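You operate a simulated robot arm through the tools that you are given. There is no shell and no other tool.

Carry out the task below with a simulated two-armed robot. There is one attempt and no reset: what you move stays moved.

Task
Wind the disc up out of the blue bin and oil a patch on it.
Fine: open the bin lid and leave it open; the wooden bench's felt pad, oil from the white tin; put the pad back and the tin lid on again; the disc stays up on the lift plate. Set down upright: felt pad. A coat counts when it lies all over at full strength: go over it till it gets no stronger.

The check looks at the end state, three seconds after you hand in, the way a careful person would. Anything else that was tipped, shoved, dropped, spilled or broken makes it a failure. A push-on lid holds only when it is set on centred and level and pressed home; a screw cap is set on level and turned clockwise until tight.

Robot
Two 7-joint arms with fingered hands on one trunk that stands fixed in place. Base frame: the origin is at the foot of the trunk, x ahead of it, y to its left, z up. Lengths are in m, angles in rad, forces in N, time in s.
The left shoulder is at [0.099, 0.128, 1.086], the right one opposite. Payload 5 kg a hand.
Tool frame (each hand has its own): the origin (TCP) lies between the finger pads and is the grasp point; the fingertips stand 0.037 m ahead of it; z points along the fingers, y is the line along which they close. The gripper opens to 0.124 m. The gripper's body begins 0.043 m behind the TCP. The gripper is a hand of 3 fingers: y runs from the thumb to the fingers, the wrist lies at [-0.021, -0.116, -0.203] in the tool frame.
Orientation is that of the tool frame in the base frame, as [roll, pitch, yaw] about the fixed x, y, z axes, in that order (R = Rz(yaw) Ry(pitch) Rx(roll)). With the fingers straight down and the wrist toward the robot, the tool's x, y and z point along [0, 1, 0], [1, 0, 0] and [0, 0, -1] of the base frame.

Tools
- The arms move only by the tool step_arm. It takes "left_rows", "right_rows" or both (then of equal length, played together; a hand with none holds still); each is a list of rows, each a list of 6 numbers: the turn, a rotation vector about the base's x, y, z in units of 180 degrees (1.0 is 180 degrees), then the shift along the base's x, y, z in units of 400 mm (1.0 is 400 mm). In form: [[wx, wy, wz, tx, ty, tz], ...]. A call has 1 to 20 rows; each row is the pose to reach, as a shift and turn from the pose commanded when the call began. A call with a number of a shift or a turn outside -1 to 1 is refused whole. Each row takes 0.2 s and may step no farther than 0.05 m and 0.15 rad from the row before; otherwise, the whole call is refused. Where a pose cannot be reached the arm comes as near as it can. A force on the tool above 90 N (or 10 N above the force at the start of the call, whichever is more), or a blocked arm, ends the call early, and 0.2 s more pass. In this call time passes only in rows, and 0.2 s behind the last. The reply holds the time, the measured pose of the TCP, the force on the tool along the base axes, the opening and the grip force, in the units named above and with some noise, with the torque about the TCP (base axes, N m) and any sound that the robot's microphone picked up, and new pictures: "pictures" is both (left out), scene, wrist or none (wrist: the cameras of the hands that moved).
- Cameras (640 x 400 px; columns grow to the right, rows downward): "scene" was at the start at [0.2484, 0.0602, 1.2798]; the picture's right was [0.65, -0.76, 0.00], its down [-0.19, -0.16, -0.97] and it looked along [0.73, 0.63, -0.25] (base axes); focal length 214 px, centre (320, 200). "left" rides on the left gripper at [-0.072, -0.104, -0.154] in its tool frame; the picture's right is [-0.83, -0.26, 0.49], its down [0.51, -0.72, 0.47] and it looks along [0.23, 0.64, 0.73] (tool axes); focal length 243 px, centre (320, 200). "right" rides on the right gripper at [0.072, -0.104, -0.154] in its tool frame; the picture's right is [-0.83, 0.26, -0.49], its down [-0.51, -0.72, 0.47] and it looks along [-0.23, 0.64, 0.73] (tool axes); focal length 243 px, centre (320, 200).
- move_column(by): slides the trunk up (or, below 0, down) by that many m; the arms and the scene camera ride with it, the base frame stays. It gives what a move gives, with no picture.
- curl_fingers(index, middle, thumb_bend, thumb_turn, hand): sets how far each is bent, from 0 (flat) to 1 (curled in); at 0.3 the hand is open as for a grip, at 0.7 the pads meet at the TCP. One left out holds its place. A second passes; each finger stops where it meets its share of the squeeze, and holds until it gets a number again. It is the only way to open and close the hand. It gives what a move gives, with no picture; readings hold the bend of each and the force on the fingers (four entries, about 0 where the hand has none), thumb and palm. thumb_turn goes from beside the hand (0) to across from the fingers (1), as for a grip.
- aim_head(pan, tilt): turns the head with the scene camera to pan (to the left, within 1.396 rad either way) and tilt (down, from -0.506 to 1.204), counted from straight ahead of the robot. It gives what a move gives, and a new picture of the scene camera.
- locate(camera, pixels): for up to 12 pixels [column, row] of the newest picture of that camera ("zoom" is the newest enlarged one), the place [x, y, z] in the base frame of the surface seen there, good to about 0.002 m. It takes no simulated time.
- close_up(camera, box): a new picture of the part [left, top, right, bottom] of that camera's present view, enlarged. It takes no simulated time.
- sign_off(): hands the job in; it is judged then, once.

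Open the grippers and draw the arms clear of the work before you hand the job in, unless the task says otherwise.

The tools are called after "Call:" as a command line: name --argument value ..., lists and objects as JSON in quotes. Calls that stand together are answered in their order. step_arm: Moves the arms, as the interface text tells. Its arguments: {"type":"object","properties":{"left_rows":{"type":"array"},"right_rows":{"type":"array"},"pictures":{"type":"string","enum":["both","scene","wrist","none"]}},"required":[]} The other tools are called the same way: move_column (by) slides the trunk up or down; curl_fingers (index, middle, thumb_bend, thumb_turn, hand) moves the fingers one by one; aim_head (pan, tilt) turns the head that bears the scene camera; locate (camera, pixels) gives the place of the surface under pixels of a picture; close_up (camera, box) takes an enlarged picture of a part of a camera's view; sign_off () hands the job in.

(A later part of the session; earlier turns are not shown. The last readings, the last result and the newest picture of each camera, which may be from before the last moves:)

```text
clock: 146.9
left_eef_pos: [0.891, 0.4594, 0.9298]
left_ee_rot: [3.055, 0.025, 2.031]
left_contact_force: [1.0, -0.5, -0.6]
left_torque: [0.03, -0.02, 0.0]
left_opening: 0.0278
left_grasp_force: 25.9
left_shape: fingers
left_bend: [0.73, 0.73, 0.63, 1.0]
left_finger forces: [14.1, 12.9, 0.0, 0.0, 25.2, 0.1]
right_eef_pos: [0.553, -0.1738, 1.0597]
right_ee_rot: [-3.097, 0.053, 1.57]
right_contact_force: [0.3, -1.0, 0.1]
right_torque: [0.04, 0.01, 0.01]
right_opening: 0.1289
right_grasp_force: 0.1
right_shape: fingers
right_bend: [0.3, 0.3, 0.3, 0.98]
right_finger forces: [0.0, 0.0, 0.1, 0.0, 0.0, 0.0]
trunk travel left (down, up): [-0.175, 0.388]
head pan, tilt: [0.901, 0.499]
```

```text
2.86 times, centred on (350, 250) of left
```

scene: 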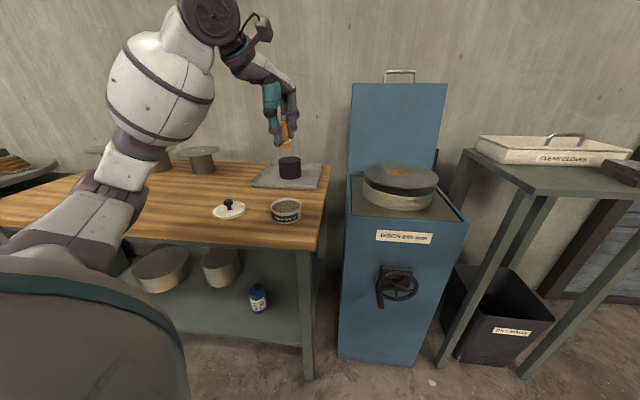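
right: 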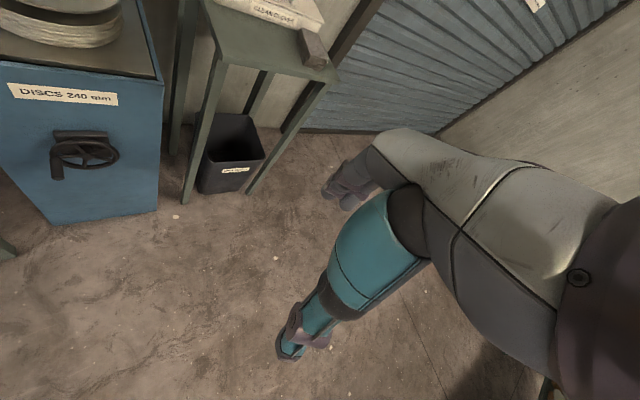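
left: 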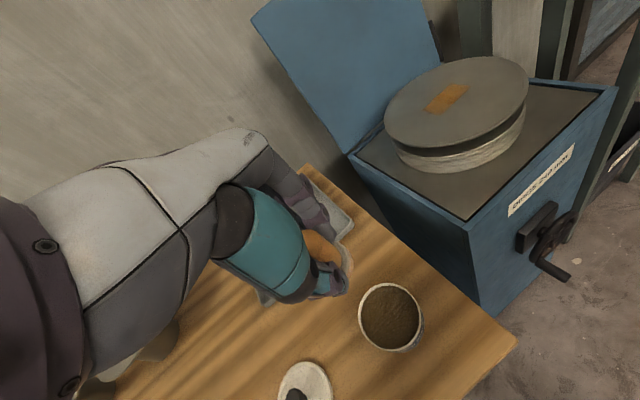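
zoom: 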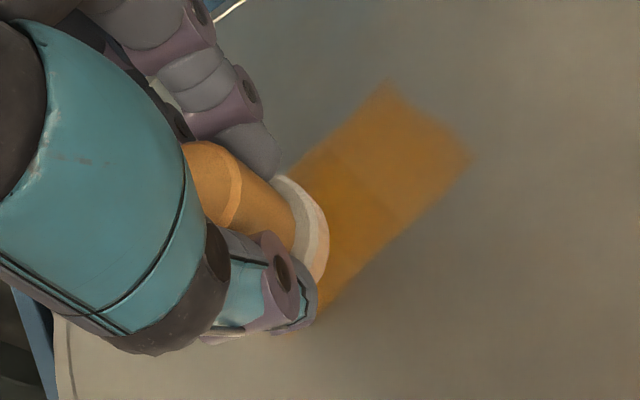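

The middle cell is darkest; the right end lags. I concentrate on the right end, then the left end, keeping contact.

Call:
step_arm --left_rows '[[0, 0, 0, 0.04, -0.04, -0.002], [0, 0, 0, 0.08, -0.08, -0.003], [0, 0, 0, 0.12, -0.12, -0.004], [0, 0, 0, 0.134, -0.106, -0.004], [0, 0, 0, 0.094, -0.066, -0.004], [0, 0, 0, 0.066, -0.094, -0.004], [0, 0, 0, 0.106, -0.134, -0.004], [0, 0, 0, 0.14, -0.14, -0.004], [0, 0, 0, 0.1, -0.1, -0.004], [0, 0, 0, 0.06, -0.06, -0.004], [0, 0, 0, 0.1, -0.1, -0.004], [0, 0, 0, 0.14, -0.14, -0.004], [0, 0, 0, 0.154, -0.126, -0.004], [0, 0, 0, 0.114, -0.086, -0.004], [0, 0, 0, 0.074, -0.046, -0.004], [0, 0, 0, 0.046, -0.074, -0.004], [0, 0, 0, 0.086, -0.114, -0.004], [0, 0, 0, 0.126, -0.154, -0.004], [0, 0, 0, 0.12, -0.12, -0.004], [0, 0, 0, 0.08, -0.08, -0.004]]' --pictures "none"

Call:
step_arm --left_rows '[[0, 0, 0, -0.04, 0.04, 0], [0, 0, 0, -0.08, 0.08, 0], [0, 0, 0, -0.12, 0.12, 0], [0, 0, 0, -0.106, 0.134, 0], [0, 0, 0, -0.066, 0.094, 0], [0, 0, 0, -0.094, 0.066, 0], [0, 0, 0, -0.134, 0.106, 0], [0, 0, 0, -0.14, 0.14, 0], [0, 0, 0, -0.1, 0.1, 0], [0, 0, 0, -0.06, 0.06, 0], [0, 0, 0, -0.1, 0.1, 0], [0, 0, 0, -0.14, 0.14, 0], [0, 0, 0, -0.126, 0.154, 0], [0, 0, 0, -0.086, 0.114, 0], [0, 0, 0, -0.046, 0.074, 0], [0, 0, 0, -0.074, 0.046, 0], [0, 0, 0, -0.114, 0.086, 0], [0, 0, 0, -0.12, 0.12, 0], [0, 0, 0, -0.08, 0.08, 0], [0, 0, 0, -0.04, 0.04, 0]]' --pictures "none"

Call:
step_arm --left_rows '[[0, 0, 0, 0, 0, 0.1], [0, 0, 0, -0.05, 0, 0.18], [0, 0, 0, -0.12, 0.03, 0.25], [0, 0, 0, -0.18, 0.05, 0.3]]'

Call:
close_up --camera "left" --box '[340, 160, 480, 280]'

Call:
close_up --camera "scene" --box '[380, 150, 425, 185]'

Call:
locate --camera "zoom" --pixels '[[100, 250], [500, 300], [300, 350]]'

```text
clock: 151.1
left_eef_pos: [0.9213, 0.4276, 0.9271]
left_ee_rot: [3.055, 0.028, 2.028]
left_contact_force: [-0.8, 0.9, -0.3]
left_torque: [-0.01, 0.02, 0.01]
left_opening: 0.0277
left_grasp_force: 26.9
left_shape: fingers
left_bend: [0.73, 0.73, 0.63, 1.0]
left_finger forces: [14.2, 12.9, 0.1, 0.0, 25.7, 0.0]
right_eef_pos: [0.5509, -0.1723, 1.0613]
right_ee_rot: [-3.099, 0.053, 1.567]
right_contact_force: [0.2, 0.9, 0.2]
right_torque: [0.0, 0.05, 0.0]
right_opening: 0.1289
right_grasp_force: 0.1
right_shape: fingers
right_bend: [0.3, 0.3, 0.3, 0.98]
right_finger forces: [0.0, 0.0, 0.0, 0.0, 0.0, 0.0]
trunk travel left (down, up): [-0.175, 0.388]
head pan, tilt: [0.901, 0.499]
```

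```text
clock: 155.3
left_eef_pos: [0.9061, 0.4437, 0.9279]
left_ee_rot: [3.053, 0.028, 2.03]
left_contact_force: [-0.5, 0.0, -0.4]
left_torque: [0.02, -0.02, -0.03]
left_opening: 0.0277
left_grasp_force: 26.1
left_shape: fingers
left_bend: [0.73, 0.73, 0.63, 1.0]
left_finger forces: [13.9, 13.0, 0.0, 0.1, 25.3, 0.0]
right_eef_pos: [0.5519, -0.1725, 1.0607]
right_ee_rot: [-3.098, 0.053, 1.571]
right_contact_force: [0.1, -0.4, 0.2]
right_torque: [0.01, 0.02, -0.01]
right_opening: 0.1289
right_grasp_force: 0.1
right_shape: fingers
right_bend: [0.3, 0.3, 0.3, 0.98]
right_finger forces: [0.0, 0.0, 0.0, 0.1, 0.1, 0.0]
trunk travel left (down, up): [-0.175, 0.388]
head pan, tilt: [0.901, 0.499]
```

```text
clock: 156.3
left_eef_pos: [0.8326, 0.4637, 1.0477]
left_ee_rot: [3.054, 0.026, 2.032]
left_contact_force: [0.4, 0.5, 0.1]
left_torque: [0.01, -0.02, 0.02]
left_opening: 0.0279
left_grasp_force: 26.6
left_shape: fingers
left_bend: [0.73, 0.73, 0.63, 1.0]
left_finger forces: [14.0, 12.9, 0.1, 0.1, 25.3, 0.0]
right_eef_pos: [0.5503, -0.1728, 1.0607]
right_ee_rot: [-3.1, 0.054, 1.569]
right_contact_force: [-0.8, -0.4, 0.2]
right_torque: [0.02, -0.02, 0.02]
right_opening: 0.1291
right_grasp_force: 0.0
right_shape: fingers
right_bend: [0.3, 0.3, 0.3, 0.98]
right_finger forces: [0.1, 0.0, 0.0, 0.0, 0.0, 0.1]
trunk travel left (down, up): [-0.175, 0.388]
head pan, tilt: [0.901, 0.499]
```

scene: 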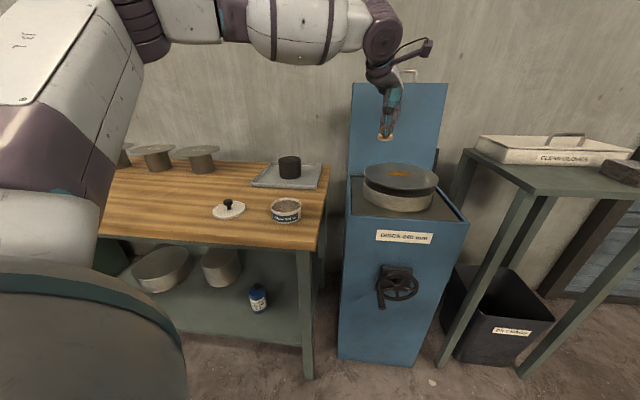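
left: 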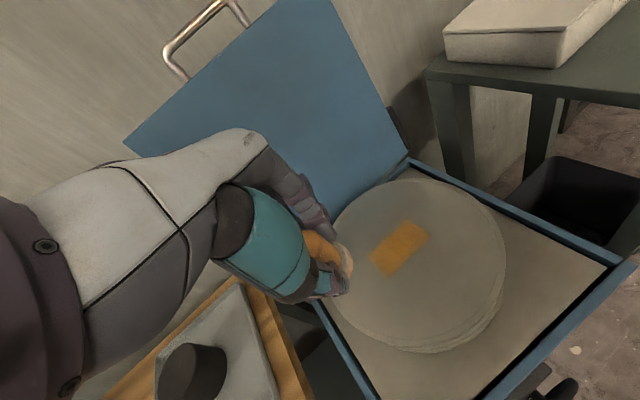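

```text
3.33 times, centred on (410, 220) of left
```

zoom: 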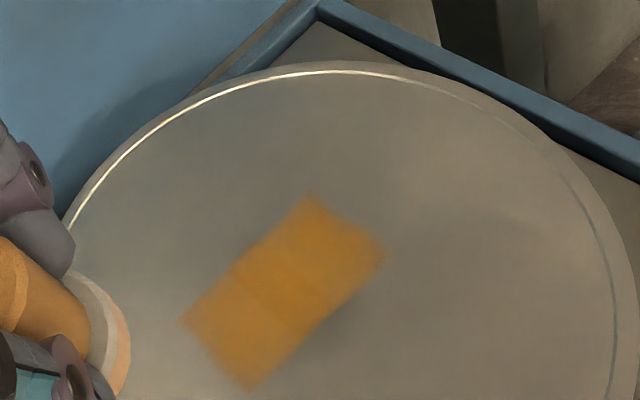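

```text
11.43 times, centred on (402, 168) of scene
```

zoom: 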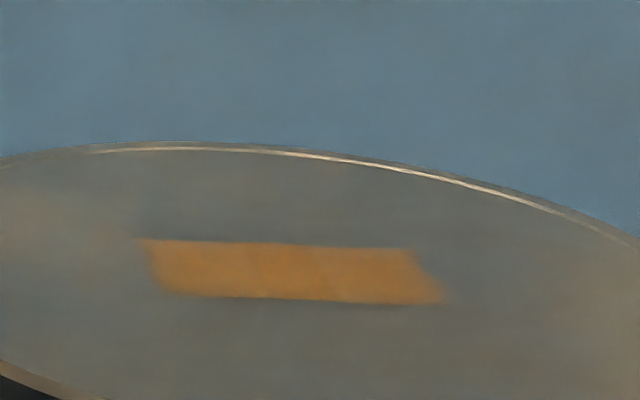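

```text
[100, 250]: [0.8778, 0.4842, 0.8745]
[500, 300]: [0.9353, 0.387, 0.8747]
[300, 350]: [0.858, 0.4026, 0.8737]
```

I zoom in tightly on the patch to compare the strength of its parts.

Call:
close_up --camera "scene" --box '[388, 165, 414, 181]'

Call:
close_up --camera "left" --box '[365, 212, 435, 282]'

```text
16.00 times, centred on (401, 173) of scene
```

zoom: 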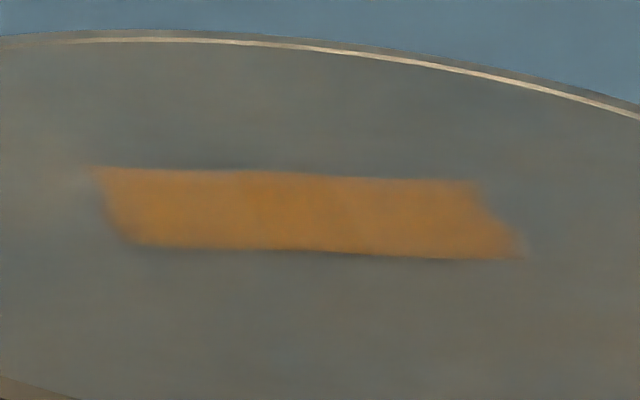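

```text
5.71 times, centred on (400, 247) of left
```

zoom: 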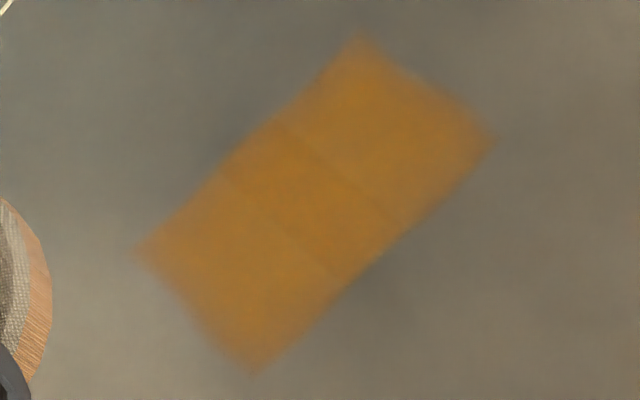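

The patch looks even with a slight overlap band in the middle. I make one more complete pass and compare.

Call:
step_arm --left_rows '[[0, 0, 0, 0.06, -0.02, -0.09], [0, 0, 0, 0.12, -0.035, -0.17], [0, 0, 0, 0.1775, -0.05, -0.25], [0, 0, 0, 0.1775, -0.05, -0.298], [0, 0, 0, 0.2175, -0.09, -0.301], [0, 0, 0, 0.2575, -0.13, -0.301], [0, 0, 0, 0.2715, -0.116, -0.301], [0, 0, 0, 0.2315, -0.076, -0.301], [0, 0, 0, 0.1915, -0.036, -0.301], [0, 0, 0, 0.1515, 0.004, -0.301], [0, 0, 0, 0.1115, 0.044, -0.301], [0, 0, 0, 0.0835, 0.016, -0.301], [0, 0, 0, 0.1235, -0.024, -0.301], [0, 0, 0, 0.1635, -0.064, -0.301], [0, 0, 0, 0.2035, -0.104, -0.301], [0, 0, 0, 0.2435, -0.144, -0.301], [0, 0, 0, 0.2375, -0.11, -0.301], [0, 0, 0, 0.1775, -0.05, -0.301], [0, 0, 0, 0.1175, 0.01, -0.301], [0, 0, 0, 0.0975, 0.03, -0.301]]' --pictures "none"

Call:
step_arm --left_rows '[[0, 0, 0, 0.04, -0.04, 0], [0, 0, 0, 0.08, -0.08, 0], [0, 0, 0, 0.12, -0.12, 0], [0, 0, 0, 0.16, -0.16, 0], [0, 0, 0, 0.14, -0.14, 0], [0, 0, 0, 0.1, -0.1, 0], [0, 0, 0, 0.06, -0.06, 0], [0, 0, 0, 0.02, -0.02, 0], [0, 0, 0, -0.01, 0.01, 0], [0, 0, 0, 0.02, -0.02, 0], [0, 0, 0, 0.02, -0.02, 0.08], [0, 0, 0, -0.03, 0, 0.17], [0, 0, 0, -0.08, 0.02, 0.25], [0, 0, 0, -0.13, 0.04, 0.3]]'

Call:
close_up --camera "scene" --box '[388, 165, 414, 181]'

Call:
close_up --camera "left" --box '[350, 190, 460, 290]'

Call:
locate --camera "scene" --pixels '[[376, 170], [430, 178], [360, 200]]'

```text
clock: 160.5
left_eef_pos: [0.874, 0.4763, 0.9278]
left_ee_rot: [3.054, 0.025, 2.031]
left_contact_force: [-0.1, -0.2, -0.4]
left_torque: [0.01, 0.0, -0.03]
left_opening: 0.0276
left_grasp_force: 26.0
left_shape: fingers
left_bend: [0.73, 0.73, 0.63, 1.0]
left_finger forces: [14.2, 13.2, 0.0, 0.0, 25.1, 0.0]
right_eef_pos: [0.5516, -0.1724, 1.0601]
right_ee_rot: [-3.1, 0.055, 1.57]
right_contact_force: [-0.2, 0.1, -0.4]
right_torque: [0.03, -0.01, 0.01]
right_opening: 0.1289
right_grasp_force: 0.0
right_shape: fingers
right_bend: [0.3, 0.3, 0.3, 0.98]
right_finger forces: [0.1, 0.0, 0.1, 0.0, 0.1, 0.0]
trunk travel left (down, up): [-0.175, 0.388]
head pan, tilt: [0.901, 0.499]
```

```text
clock: 163.5
left_eef_pos: [0.82, 0.4926, 1.0484]
left_ee_rot: [3.053, 0.028, 2.03]
left_contact_force: [-0.4, 0.2, 0.2]
left_torque: [0.0, -0.07, 0.0]
left_opening: 0.0276
left_grasp_force: 26.7
left_shape: fingers
left_bend: [0.73, 0.73, 0.63, 1.0]
left_finger forces: [14.0, 13.7, 0.0, 0.1, 24.9, 0.0]
right_eef_pos: [0.5493, -0.1712, 1.061]
right_ee_rot: [-3.101, 0.054, 1.569]
right_contact_force: [0.0, 0.4, 0.3]
right_torque: [0.01, -0.04, -0.01]
right_opening: 0.1288
right_grasp_force: 0.1
right_shape: fingers
right_bend: [0.3, 0.3, 0.3, 0.98]
right_finger forces: [0.0, 0.1, 0.1, 0.0, 0.0, 0.0]
trunk travel left (down, up): [-0.175, 0.388]
head pan, tilt: [0.901, 0.499]
```

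scene: 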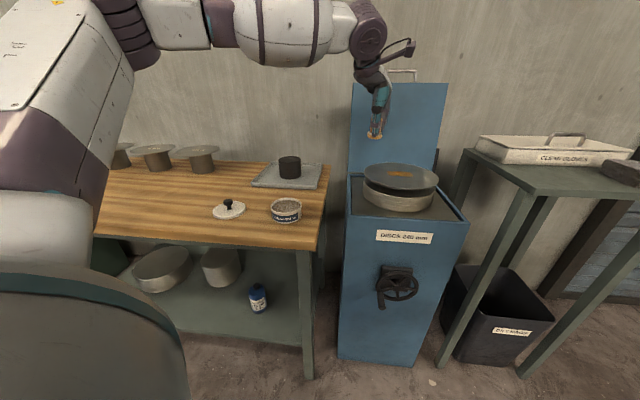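
left: 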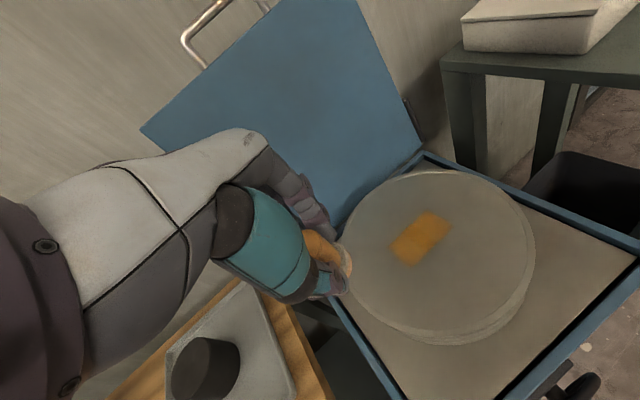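

```text
16.00 times, centred on (401, 173) of scene
```

zoom: 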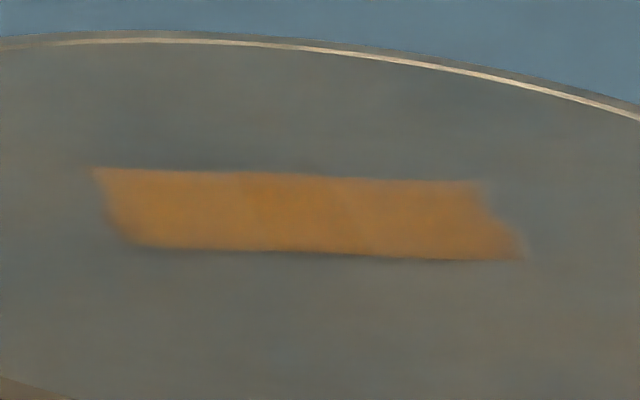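

```text
4.00 times, centred on (405, 240) of left
```

zoom: 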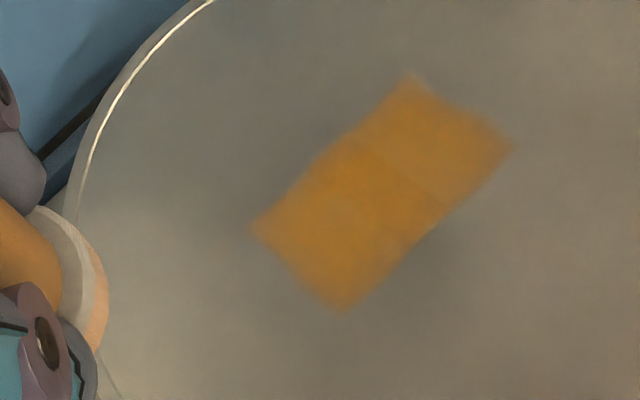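

```text
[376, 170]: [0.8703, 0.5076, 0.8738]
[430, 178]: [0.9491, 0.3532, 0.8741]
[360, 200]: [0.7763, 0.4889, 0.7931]
```

Left and middle are now equal; the right third is a touch lighter. I rub only the right third.

Call:
step_arm --left_rows '[[0, 0, 0, 0.08, -0.05, -0.08], [0, 0, 0, 0.16, -0.1, -0.14], [0, 0, 0, 0.23, -0.15, -0.2], [0, 0, 0, 0.271, -0.183, -0.27], [0, 0, 0, 0.271, -0.183, -0.302], [0, 0, 0, 0.3, -0.212, -0.304], [0, 0, 0, 0.328, -0.24, -0.304], [0, 0, 0, 0.342, -0.226, -0.304], [0, 0, 0, 0.3, -0.184, -0.304], [0, 0, 0, 0.26, -0.144, -0.304], [0, 0, 0, 0.246, -0.158, -0.304], [0, 0, 0, 0.286, -0.198, -0.304], [0, 0, 0, 0.326, -0.238, -0.304], [0, 0, 0, 0.312, -0.252, -0.304], [0, 0, 0, 0.272, -0.212, -0.304], [0, 0, 0, 0.232, -0.172, -0.304], [0, 0, 0, 0.272, -0.184, -0.304], [0, 0, 0, 0.312, -0.224, -0.304], [0, 0, 0, 0.332, -0.244, -0.304], [0, 0, 0, 0.271, -0.183, -0.304]]' --pictures "none"

Call:
step_arm --left_rows '[[0, 0, 0, 0.029, -0.029, -0.002], [0, 0, 0, 0.057, -0.057, -0.002], [0, 0, 0, 0.071, -0.043, -0.002], [0, 0, 0, 0.029, -0.001, -0.002], [0, 0, 0, -0.011, 0.039, -0.002], [0, 0, 0, -0.025, 0.025, -0.002], [0, 0, 0, 0.015, -0.015, -0.002], [0, 0, 0, 0.055, -0.055, -0.002], [0, 0, 0, 0.041, -0.069, -0.002], [0, 0, 0, 0.001, -0.029, -0.002], [0, 0, 0, -0.039, 0.011, -0.002], [0, 0, 0, 0.001, -0.001, -0.002], [0, 0, 0, 0.041, -0.041, -0.002], [0, 0, 0, 0.061, -0.061, -0.002], [0, 0, 0, 0, 0, -0.002], [0, 0, 0, 0, 0, 0.08], [0, 0, 0, -0.05, 0.02, 0.17], [0, 0, 0, -0.12, 0.06, 0.23], [0, 0, 0, -0.2, 0.1, 0.28], [0, 0, 0, -0.26, 0.14, 0.3]]'

Call:
close_up --camera "scene" --box '[388, 165, 414, 181]'

Call:
close_up --camera "left" --box '[350, 190, 460, 290]'

Call:
locate --camera "scene" --pixels '[[376, 170], [430, 178], [360, 200]]'

```text
clock: 167.7
left_eef_pos: [0.928, 0.42, 0.9246]
left_ee_rot: [3.054, 0.027, 2.031]
left_contact_force: [-0.1, 1.3, -0.2]
left_torque: [-0.06, -0.04, 0.02]
left_opening: 0.0274
left_grasp_force: 28.2
left_shape: fingers
left_bend: [0.73, 0.73, 0.63, 1.0]
left_finger forces: [14.0, 15.0, 0.0, 0.0, 26.4, 0.0]
right_eef_pos: [0.5502, -0.1723, 1.0619]
right_ee_rot: [-3.1, 0.056, 1.568]
right_contact_force: [0.3, 0.9, 0.8]
right_torque: [-0.02, -0.03, 0.03]
right_opening: 0.1291
right_grasp_force: 0.1
right_shape: fingers
right_bend: [0.3, 0.3, 0.3, 0.98]
right_finger forces: [0.1, 0.1, 0.0, 0.0, 0.0, 0.0]
trunk travel left (down, up): [-0.175, 0.388]
head pan, tilt: [0.901, 0.499]
```

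```text
clock: 171.9
left_eef_pos: [0.8247, 0.4741, 1.0452]
left_ee_rot: [3.054, 0.028, 2.031]
left_contact_force: [-0.3, 0.4, -0.4]
left_torque: [-0.02, -0.03, 0.01]
left_opening: 0.0272
left_grasp_force: 27.4
left_shape: fingers
left_bend: [0.73, 0.73, 0.63, 1.0]
left_finger forces: [13.7, 14.9, 0.1, 0.0, 25.8, 0.0]
right_eef_pos: [0.5518, -0.1719, 1.0609]
right_ee_rot: [-3.102, 0.054, 1.57]
right_contact_force: [-1.2, 0.0, 0.4]
right_torque: [0.01, -0.01, 0.02]
right_opening: 0.1288
right_grasp_force: 0.0
right_shape: fingers
right_bend: [0.3, 0.3, 0.3, 0.98]
right_finger forces: [0.0, 0.0, 0.0, 0.0, 0.0, 0.0]
trunk travel left (down, up): [-0.175, 0.388]
head pan, tilt: [0.901, 0.499]
```

scene: 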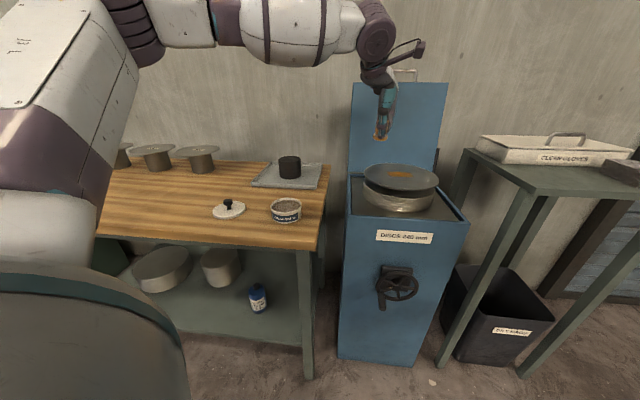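
left: 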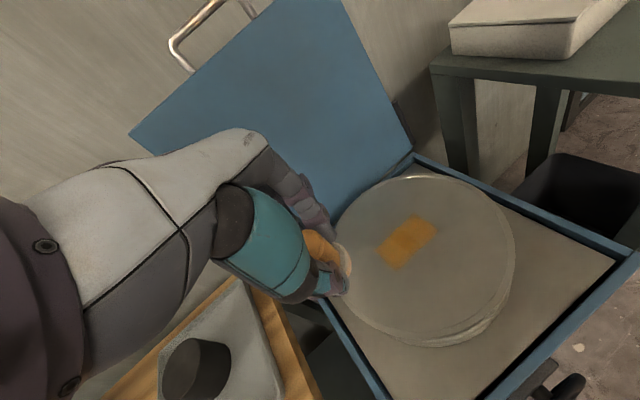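

```text
16.00 times, centred on (401, 173) of scene
```

zoom: 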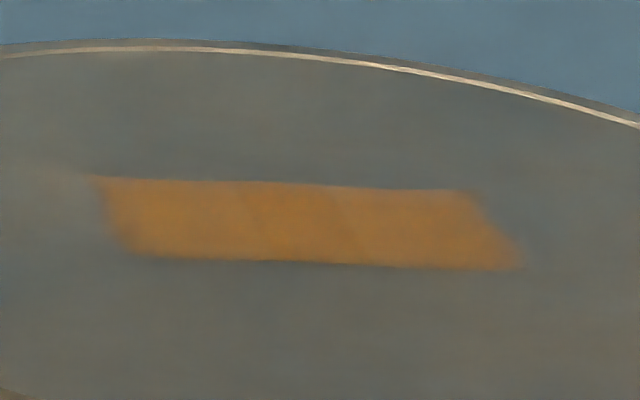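

```text
4.00 times, centred on (405, 240) of left
```

zoom: 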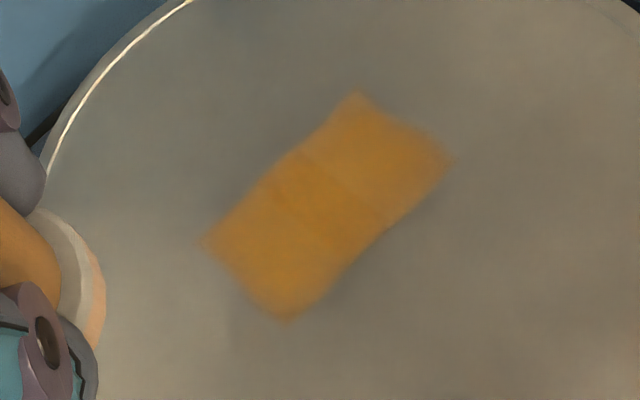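

```text
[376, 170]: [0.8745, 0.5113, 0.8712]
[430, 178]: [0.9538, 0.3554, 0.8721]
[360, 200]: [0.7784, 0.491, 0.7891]
```

I compare mid and end colours at high zoom from the head camera.

Call:
close_up --camera "scene" --box '[391, 170, 401, 178]'

Call:
close_up --camera "scene" --box '[399, 170, 409, 178]'

Call:
close_up --camera "scene" --box '[355, 140, 445, 220]'

```text
16.00 times, centred on (396, 174) of scene
```

zoom: 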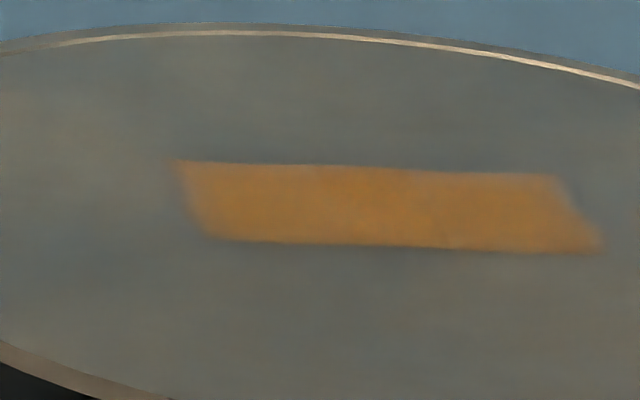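

```text
16.00 times, centred on (404, 174) of scene
```

zoom: 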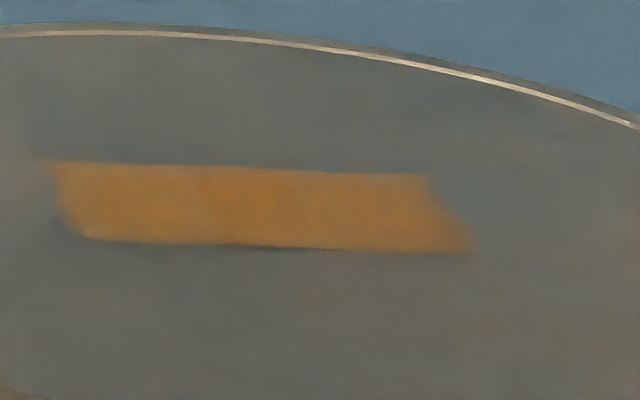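

```text
5.00 times, centred on (400, 180) of scene
```

zoom: 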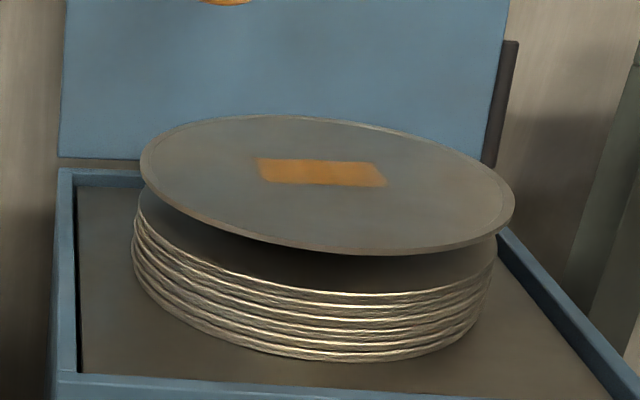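

Colours look even. For certainty I load the pad once more and make a last full pass.

Call:
step_arm --left_rows '[[0, 0, 0, -0.1, 0.026, 0], [0, 0, 0, -0.2, 0.053, 0], [0, 0, 0, -0.3, 0.079, 0], [0, 0, 0, -0.4, 0.106, 0], [0, 0, 0, -0.5, 0.132, 0], [0, 0, 0, -0.6, 0.159, 0], [0, 0, 0, -0.69, 0.182, -0.03], [0, 0, 0, -0.7375, 0.195, -0.1], [0, 0, 0, -0.7375, 0.195, -0.2], [0, 0, 0, -0.7375, 0.195, -0.3], [0, 0, 0, -0.7375, 0.195, -0.38], [0, 0, 0, -0.7375, 0.195, -0.405], [0, 0, 0, -0.7315, 0.195, -0.41], [0, 0, 0, -0.7375, 0.201, -0.41], [0, 0, 0, -0.7375, 0.195, -0.41], [0, 0, 0, -0.7375, 0.195, -0.35], [0, 0, 0, -0.7375, 0.195, -0.25], [0, 0, 0, -0.7375, 0.195, -0.15], [0, 0, 0, -0.7375, 0.195, -0.05], [0, 0, 0, -0.7375, 0.195, 0]]'

Call:
close_up --camera "scene" --box '[250, 110, 320, 230]'

```text
clock: 176.1
left_eef_pos: [0.5297, 0.552, 1.0471]
left_ee_rot: [3.053, 0.025, 2.03]
left_contact_force: [0.2, 0.2, -0.3]
left_torque: [0.01, 0.0, 0.0]
left_opening: 0.0266
left_grasp_force: 27.2
left_shape: fingers
left_bend: [0.73, 0.74, 0.63, 1.0]
left_finger forces: [13.9, 14.2, 0.0, 0.0, 26.6, 0.0]
right_eef_pos: [0.5496, -0.1751, 1.0617]
right_ee_rot: [-3.1, 0.053, 1.567]
right_contact_force: [-1.3, 0.5, -0.2]
right_torque: [0.02, -0.02, 0.02]
right_opening: 0.1289
right_grasp_force: 0.1
right_shape: fingers
right_bend: [0.3, 0.3, 0.3, 0.98]
right_finger forces: [0.1, 0.0, 0.0, 0.0, 0.0, 0.1]
trunk travel left (down, up): [-0.175, 0.388]
head pan, tilt: [0.901, 0.499]
```

scene: 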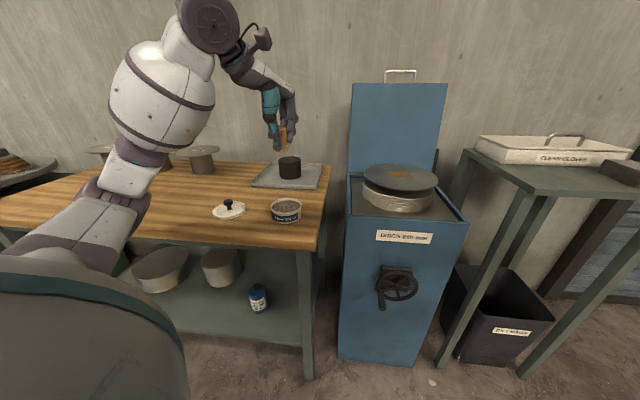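
left: 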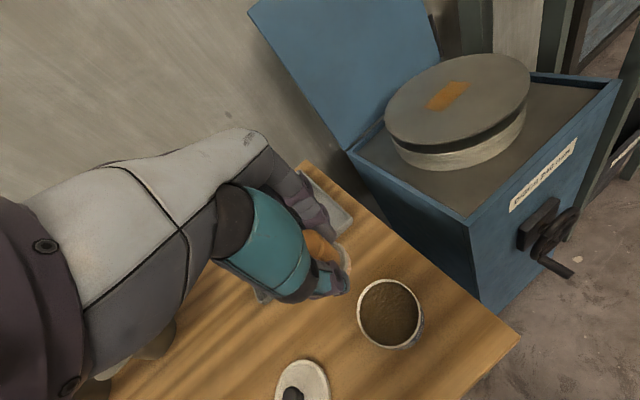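

```text
3.33 times, centred on (285, 170) of scene
```

zoom: 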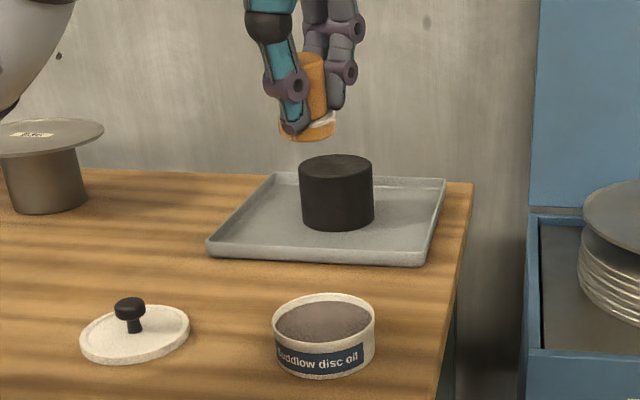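

Loaded again. I return to the disc for the last full pass with light contact.

Call:
step_arm --left_rows '[[0, 0, 0, 0.1, -0.028, 0], [0, 0, 0, 0.2, -0.056, 0], [0, 0, 0, 0.3, -0.085, 0], [0, 0, 0, 0.4, -0.113, 0], [0, 0, 0, 0.5, -0.141, 0], [0, 0, 0, 0.6, -0.169, 0], [0, 0, 0, 0.7, -0.2, 0], [0, 0, 0, 0.8, -0.23, -0.05], [0, 0, 0, 0.88, -0.255, -0.13], [0, 0, 0, 0.935, -0.27, -0.2], [0, 0, 0, 0.935, -0.27, -0.27], [0, 0, 0, 0.935, -0.27, -0.304], [0, 0, 0, 0.965, -0.3, -0.305], [0, 0, 0, 0.995, -0.33, -0.305], [0, 0, 0, 0.999, -0.312, -0.305], [0, 0, 0, 0.965, -0.272, -0.305], [0, 0, 0, 0.925, -0.232, -0.305], [0, 0, 0, 0.885, -0.192, -0.305], [0, 0, 0, 0.845, -0.18, -0.305], [0, 0, 0, 0.885, -0.22, -0.305]]' --pictures "none"

Call:
step_arm --left_rows '[[0, 0, 0, 0.04, -0.04, 0], [0, 0, 0, 0.08, -0.08, 0], [0, 0, 0, 0.12, -0.12, 0], [0, 0, 0, 0.15, -0.15, 0], [0, 0, 0, 0.164, -0.136, 0], [0, 0, 0, 0.124, -0.096, 0], [0, 0, 0, 0.084, -0.056, 0], [0, 0, 0, 0.044, -0.016, 0], [0, 0, 0, 0.004, 0.024, 0], [0, 0, 0, -0.036, 0.064, 0], [0, 0, 0, -0.064, 0.036, 0], [0, 0, 0, -0.024, -0.004, 0], [0, 0, 0, 0.016, -0.044, 0], [0, 0, 0, 0.056, -0.084, 0], [0, 0, 0, 0.096, -0.124, 0], [0, 0, 0, 0.136, -0.164, 0], [0, 0, 0, 0.12, -0.12, 0], [0, 0, 0, 0.06, -0.06, 0], [0, 0, 0, 0, 0, 0], [0, 0, 0, -0.04, 0.04, 0]]' --pictures "none"

Call:
step_arm --left_rows '[[0, 0, 0, 0.04, -0.04, 0], [0, 0, 0, 0.08, -0.08, 0], [0, 0, 0, 0.12, -0.12, 0], [0, 0, 0, 0.15, -0.15, 0], [0, 0, 0, 0.12, -0.12, 0], [0, 0, 0, 0.08, -0.08, 0], [0, 0, 0, 0.04, -0.04, 0], [0, 0, 0, 0, 0, 0], [0, 0, 0, 0, 0, 0.08], [0, 0, 0, -0.05, 0.02, 0.17], [0, 0, 0, -0.12, 0.05, 0.25], [0, 0, 0, -0.18, 0.07, 0.3]]'

Call:
close_up --camera "scene" --box '[388, 165, 414, 181]'

Call:
close_up --camera "left" --box '[340, 180, 470, 300]'

Call:
locate --camera "scene" --pixels '[[376, 172], [430, 180], [360, 200]]'

```text
clock: 180.3
left_eef_pos: [0.8839, 0.4635, 0.9226]
left_ee_rot: [3.055, 0.026, 2.031]
left_contact_force: [0.2, -0.4, 0.7]
left_torque: [0.05, 0.04, 0.03]
left_opening: 0.0267
left_grasp_force: 26.8
left_shape: fingers
left_bend: [0.73, 0.74, 0.63, 1.0]
left_finger forces: [13.3, 14.4, 0.0, 0.0, 26.0, 0.0]
right_eef_pos: [0.553, -0.173, 1.0592]
right_ee_rot: [-3.097, 0.053, 1.568]
right_contact_force: [-0.7, -0.7, -0.6]
right_torque: [0.02, 0.05, -0.01]
right_opening: 0.1288
right_grasp_force: 0.0
right_shape: fingers
right_bend: [0.3, 0.3, 0.3, 0.98]
right_finger forces: [0.0, 0.1, 0.0, 0.0, 0.0, 0.0]
trunk travel left (down, up): [-0.175, 0.388]
head pan, tilt: [0.901, 0.499]
```

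```text
clock: 184.5
left_eef_pos: [0.8678, 0.482, 0.9229]
left_ee_rot: [3.055, 0.025, 2.029]
left_contact_force: [0.2, -0.1, 0.6]
left_torque: [0.0, -0.04, -0.03]
left_opening: 0.0265
left_grasp_force: 27.2
left_shape: fingers
left_bend: [0.73, 0.74, 0.63, 1.0]
left_finger forces: [13.2, 15.8, 0.0, 0.0, 25.6, 0.0]
right_eef_pos: [0.55, -0.1723, 1.0613]
right_ee_rot: [-3.1, 0.053, 1.569]
right_contact_force: [-0.4, -0.7, 0.2]
right_torque: [-0.01, -0.01, -0.03]
right_opening: 0.1288
right_grasp_force: 0.1
right_shape: fingers
right_bend: [0.3, 0.3, 0.3, 0.98]
right_finger forces: [0.0, 0.1, 0.0, 0.1, 0.1, 0.0]
trunk travel left (down, up): [-0.175, 0.388]
head pan, tilt: [0.901, 0.499]
```

```text
clock: 187.1
left_eef_pos: [0.7968, 0.5091, 1.0439]
left_ee_rot: [3.055, 0.026, 2.03]
left_contact_force: [-0.3, 0.6, -0.4]
left_torque: [-0.01, -0.03, 0.01]
left_opening: 0.0265
left_grasp_force: 26.5
left_shape: fingers
left_bend: [0.73, 0.74, 0.63, 1.0]
left_finger forces: [13.2, 16.3, 0.0, 0.1, 25.0, 0.1]
right_eef_pos: [0.5493, -0.1716, 1.0609]
right_ee_rot: [-3.099, 0.055, 1.57]
right_contact_force: [-1.2, 0.0, 0.5]
right_torque: [0.0, -0.02, 0.0]
right_opening: 0.129
right_grasp_force: 0.0
right_shape: fingers
right_bend: [0.3, 0.3, 0.3, 0.98]
right_finger forces: [0.1, 0.0, 0.0, 0.0, 0.1, 0.0]
trunk travel left (down, up): [-0.175, 0.388]
head pan, tilt: [0.901, 0.499]
```

scene: 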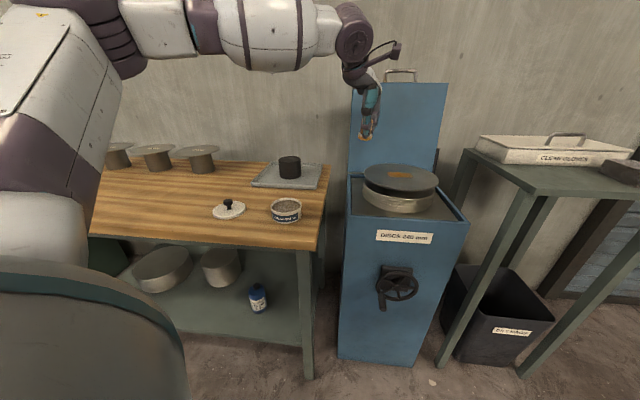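
left: 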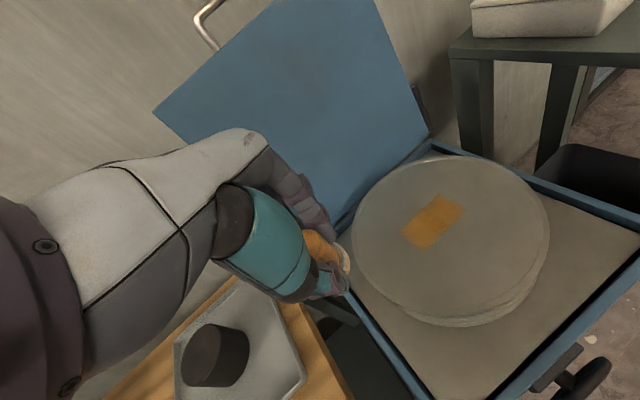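

```text
16.00 times, centred on (401, 173) of scene
```

zoom: 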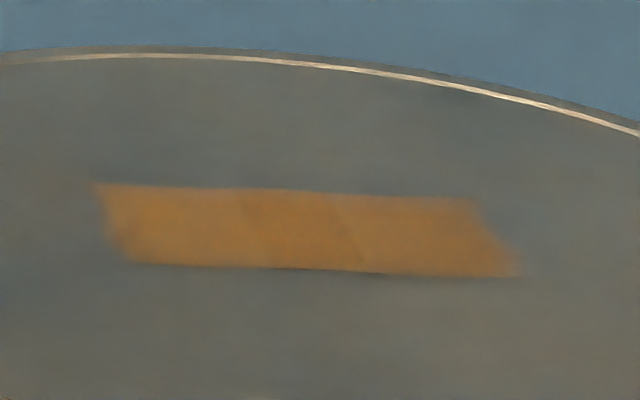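

```text
3.33 times, centred on (405, 240) of left
```

zoom: 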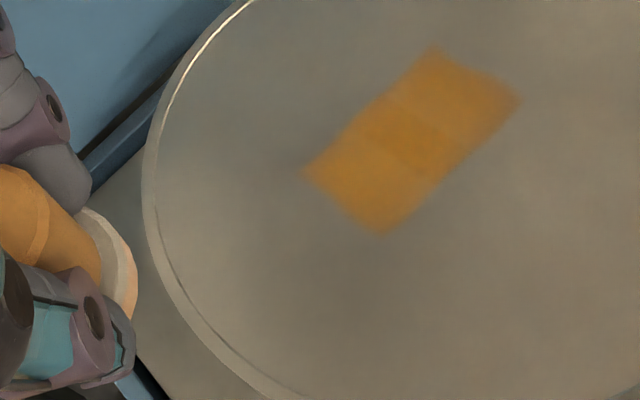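

```text
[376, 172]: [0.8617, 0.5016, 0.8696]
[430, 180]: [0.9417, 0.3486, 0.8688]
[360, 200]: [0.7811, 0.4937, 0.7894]
```

The coat no longer changes: even over the whole rectangle. I carry the pad back toward its place at (0.530, 0.952), turning the hand back.

Call:
step_arm --left_rows '[[0, 0, 0.014, -0.071, 0.075, 0], [0, 0, 0.028, -0.142, 0.15, 0], [0, 0, 0.042, -0.213, 0.226, 0], [0, 0, 0.056, -0.284, 0.301, 0], [0, 0, 0.07, -0.355, 0.377, 0], [0, 0, 0.084, -0.426, 0.452, 0], [0, 0, 0.098, -0.497, 0.527, 0], [0, 0, 0.11, -0.5675, 0.6025, 0]]' --pictures "none"

Call:
step_arm --left_rows '[[0, 0, 0.012, -0.015, 0.07, -0.02], [0, 0, 0.024, -0.03, 0.14, -0.04], [0, 0, 0.036, -0.045, 0.21, -0.06], [0, 0, 0.048, -0.06, 0.28, -0.08], [0, 0, 0.06, -0.075, 0.35, -0.1], [0, 0, 0.072, -0.09, 0.42, -0.12], [0, 0, 0.085, -0.1, 0.495, -0.14]]'

Call:
close_up --camera "scene" --box '[200, 110, 270, 190]'

Call:
close_up --camera "left" --box '[240, 150, 440, 350]'

```text
clock: 188.9
left_eef_pos: [0.5676, 0.7516, 1.0432]
left_ee_rot: [3.057, 0.027, 2.376]
left_contact_force: [0.0, 0.4, -1.2]
left_torque: [0.0, -0.04, -0.01]
left_opening: 0.0263
left_grasp_force: 26.3
left_shape: fingers
left_bend: [0.73, 0.74, 0.63, 1.0]
left_finger forces: [12.7, 15.5, 0.1, 0.0, 23.6, 0.1]
right_eef_pos: [0.5496, -0.1714, 1.0606]
right_ee_rot: [-3.1, 0.055, 1.57]
right_contact_force: [0.3, -0.1, 0.5]
right_torque: [-0.02, 0.01, 0.0]
right_opening: 0.1289
right_grasp_force: 0.1
right_shape: fingers
right_bend: [0.3, 0.3, 0.3, 0.98]
right_finger forces: [0.0, 0.0, 0.0, 0.1, 0.1, 0.1]
trunk travel left (down, up): [-0.175, 0.388]
head pan, tilt: [0.901, 0.499]
```

```text
clock: 190.5
left_eef_pos: [0.5287, 0.9478, 0.9898]
left_ee_rot: [3.055, 0.026, 2.643]
left_contact_force: [0.1, -1.3, -0.4]
left_torque: [-0.02, -0.01, -0.03]
left_opening: 0.0265
left_grasp_force: 25.8
left_shape: fingers
left_bend: [0.73, 0.74, 0.63, 1.0]
left_finger forces: [12.5, 15.6, 0.0, 0.0, 23.5, 0.0]
right_eef_pos: [0.5519, -0.1735, 1.0606]
right_ee_rot: [-3.101, 0.05, 1.57]
right_contact_force: [0.1, 0.0, -0.3]
right_torque: [-0.01, -0.03, 0.0]
right_opening: 0.1289
right_grasp_force: 0.0
right_shape: fingers
right_bend: [0.3, 0.3, 0.3, 0.98]
right_finger forces: [0.0, 0.1, 0.1, 0.0, 0.0, 0.0]
trunk travel left (down, up): [-0.175, 0.388]
head pan, tilt: [0.901, 0.499]
```

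scene: 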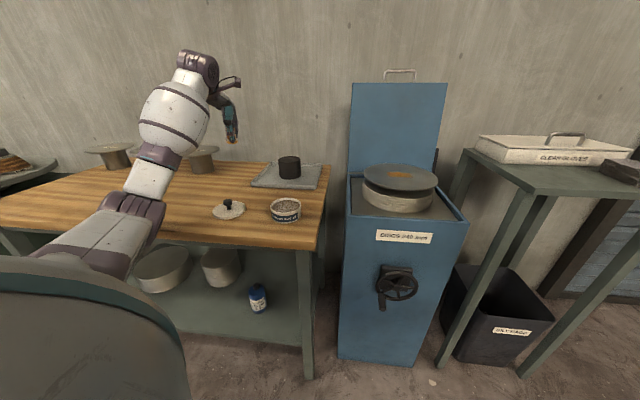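
left: 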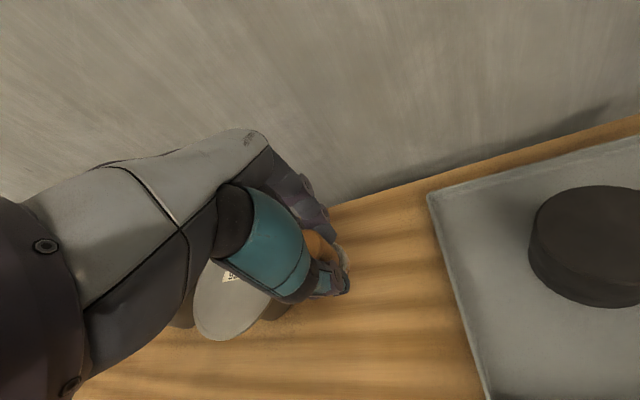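

```text
5.00 times, centred on (235, 150) of scene
```

zoom: 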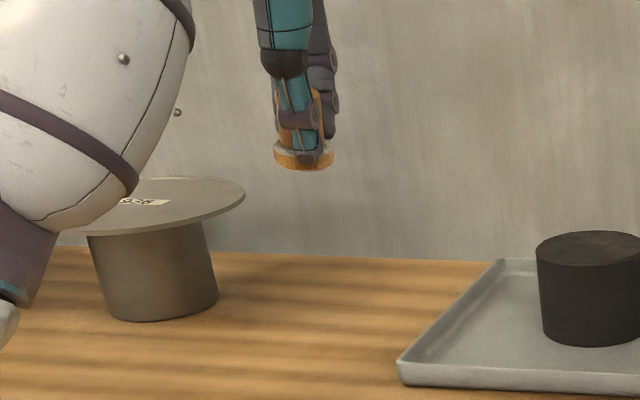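

```text
2.00 times, centred on (340, 250) of left
```

zoom: 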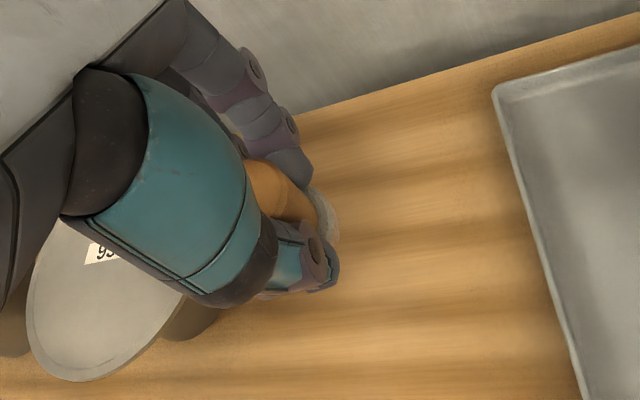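

The arm came back in an elbow-low posture; before descending I check where the forearm and elbow are relative to bench, lid and spools.

Call:
locate --camera "scene" --pixels '[[175, 115], [150, 180], [130, 210], [100, 235], [140, 165], [145, 125], [205, 130], [200, 152], [160, 200]]'

Call:
close_up --camera "scene" --box '[40, 40, 260, 270]'

```text
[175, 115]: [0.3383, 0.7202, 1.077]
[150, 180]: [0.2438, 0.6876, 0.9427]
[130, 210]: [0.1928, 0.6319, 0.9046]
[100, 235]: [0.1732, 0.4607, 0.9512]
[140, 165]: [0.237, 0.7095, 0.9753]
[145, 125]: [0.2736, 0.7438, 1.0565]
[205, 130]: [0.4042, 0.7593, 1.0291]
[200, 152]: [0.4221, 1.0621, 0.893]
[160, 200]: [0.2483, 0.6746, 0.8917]
```

```text
1.74 times, centred on (150, 155) of scene
```

zoom: 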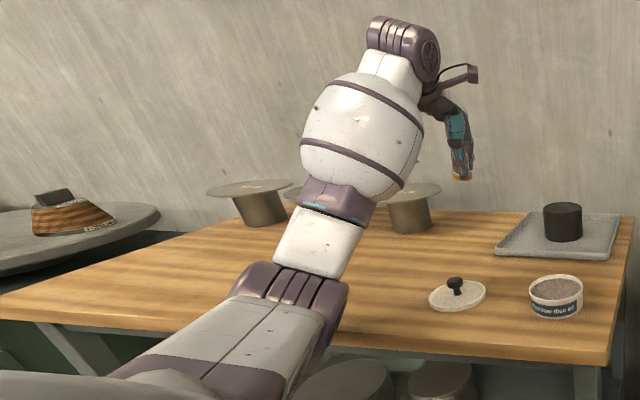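

The elbow hangs close above the bench edge (z≈0.89). I raise the trunk 0.12 m to lift it before lowering the hand.

Call:
move_column --by 0.12

Call:
step_arm --left_rows '[[0, 0, 0, 0, 0, -0.1], [0, 0, 0, 0, 0, -0.2], [0, 0, 0, 0, 0, -0.3], [0, 0, 0, 0, 0, -0.4]]'

Call:
locate --camera "scene" --pixels '[[175, 115], [150, 180], [130, 210], [100, 235], [140, 165], [160, 200]]'

```text
clock: 192.0
left_eef_pos: [0.5304, 0.9481, 1.1077]
left_ee_rot: [3.053, 0.027, 2.642]
left_contact_force: [0.3, -0.6, -0.4]
left_torque: [0.01, -0.01, -0.02]
left_opening: 0.0261
left_grasp_force: 26.2
left_shape: fingers
left_bend: [0.73, 0.74, 0.63, 1.0]
left_finger forces: [12.5, 15.7, 0.0, 0.1, 23.4, 0.1]
right_eef_pos: [0.5512, -0.1735, 1.1818]
right_ee_rot: [-3.098, 0.054, 1.571]
right_contact_force: [0.3, -0.4, 0.8]
right_torque: [0.01, -0.01, -0.02]
right_opening: 0.1287
right_grasp_force: 0.2
right_shape: fingers
right_bend: [0.3, 0.3, 0.3, 0.98]
right_finger forces: [0.0, 0.0, 0.1, 0.0, 0.0, 0.1]
trunk travel left (down, up): [-0.295, 0.268]
head pan, tilt: [0.901, 0.499]
```

```text
clock: 193.0
left_eef_pos: [0.5279, 0.9473, 0.9461]
left_ee_rot: [3.053, 0.028, 2.644]
left_contact_force: [0.4, -0.8, 0.0]
left_torque: [0.01, 0.03, 0.0]
left_opening: 0.0257
left_grasp_force: 25.1
left_shape: fingers
left_bend: [0.73, 0.74, 0.63, 1.0]
left_finger forces: [12.4, 15.4, 0.0, 0.1, 23.4, 0.0]
right_eef_pos: [0.5519, -0.1711, 1.1794]
right_ee_rot: [-3.098, 0.052, 1.57]
right_contact_force: [0.7, 0.3, -0.7]
right_torque: [-0.04, -0.01, 0.04]
right_opening: 0.1291
right_grasp_force: 0.0
right_shape: fingers
right_bend: [0.3, 0.3, 0.3, 0.98]
right_finger forces: [0.0, 0.1, 0.0, 0.0, 0.0, 0.1]
trunk travel left (down, up): [-0.295, 0.268]
head pan, tilt: [0.901, 0.499]
```

scene: 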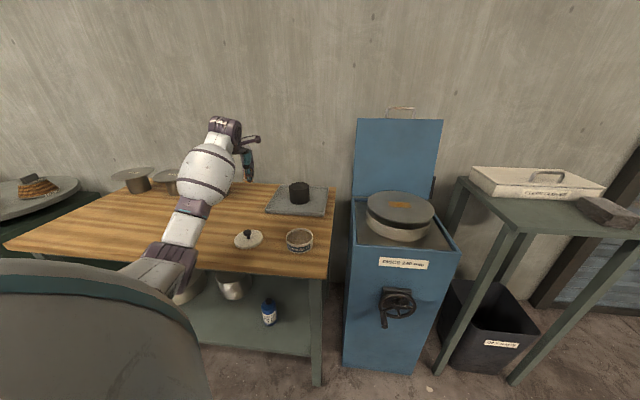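
left: 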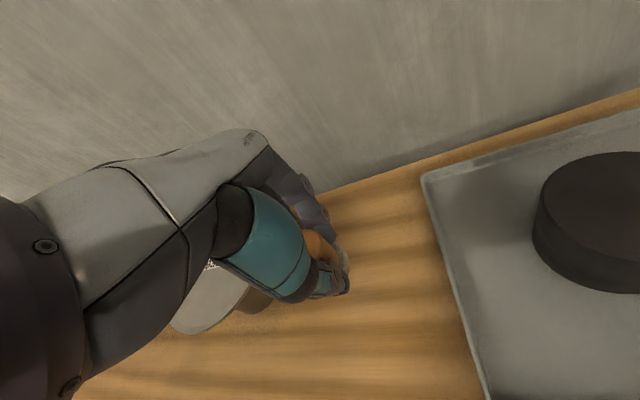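

```text
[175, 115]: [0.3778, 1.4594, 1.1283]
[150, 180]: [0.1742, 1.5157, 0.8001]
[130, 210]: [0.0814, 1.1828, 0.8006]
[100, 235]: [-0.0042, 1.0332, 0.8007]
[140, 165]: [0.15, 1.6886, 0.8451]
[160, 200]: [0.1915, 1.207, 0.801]
```

I locate the forearm and elbow again in this new view.

Call:
locate --camera "scene" --pixels '[[185, 230], [190, 250], [175, 262], [160, 275], [200, 180], [190, 205], [205, 245]]'

Call:
close_up --camera "scene" --box '[130, 110, 270, 300]'

```text
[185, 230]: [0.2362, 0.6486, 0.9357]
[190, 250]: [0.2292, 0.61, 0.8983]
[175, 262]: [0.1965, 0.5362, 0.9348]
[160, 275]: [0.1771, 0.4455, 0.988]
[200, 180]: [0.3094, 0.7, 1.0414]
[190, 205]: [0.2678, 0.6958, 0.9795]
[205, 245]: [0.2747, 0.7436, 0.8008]
```

```text
2.11 times, centred on (200, 205) of scene
```

zoom: 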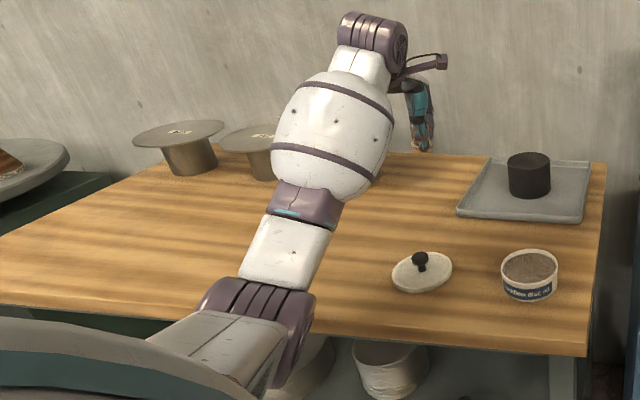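

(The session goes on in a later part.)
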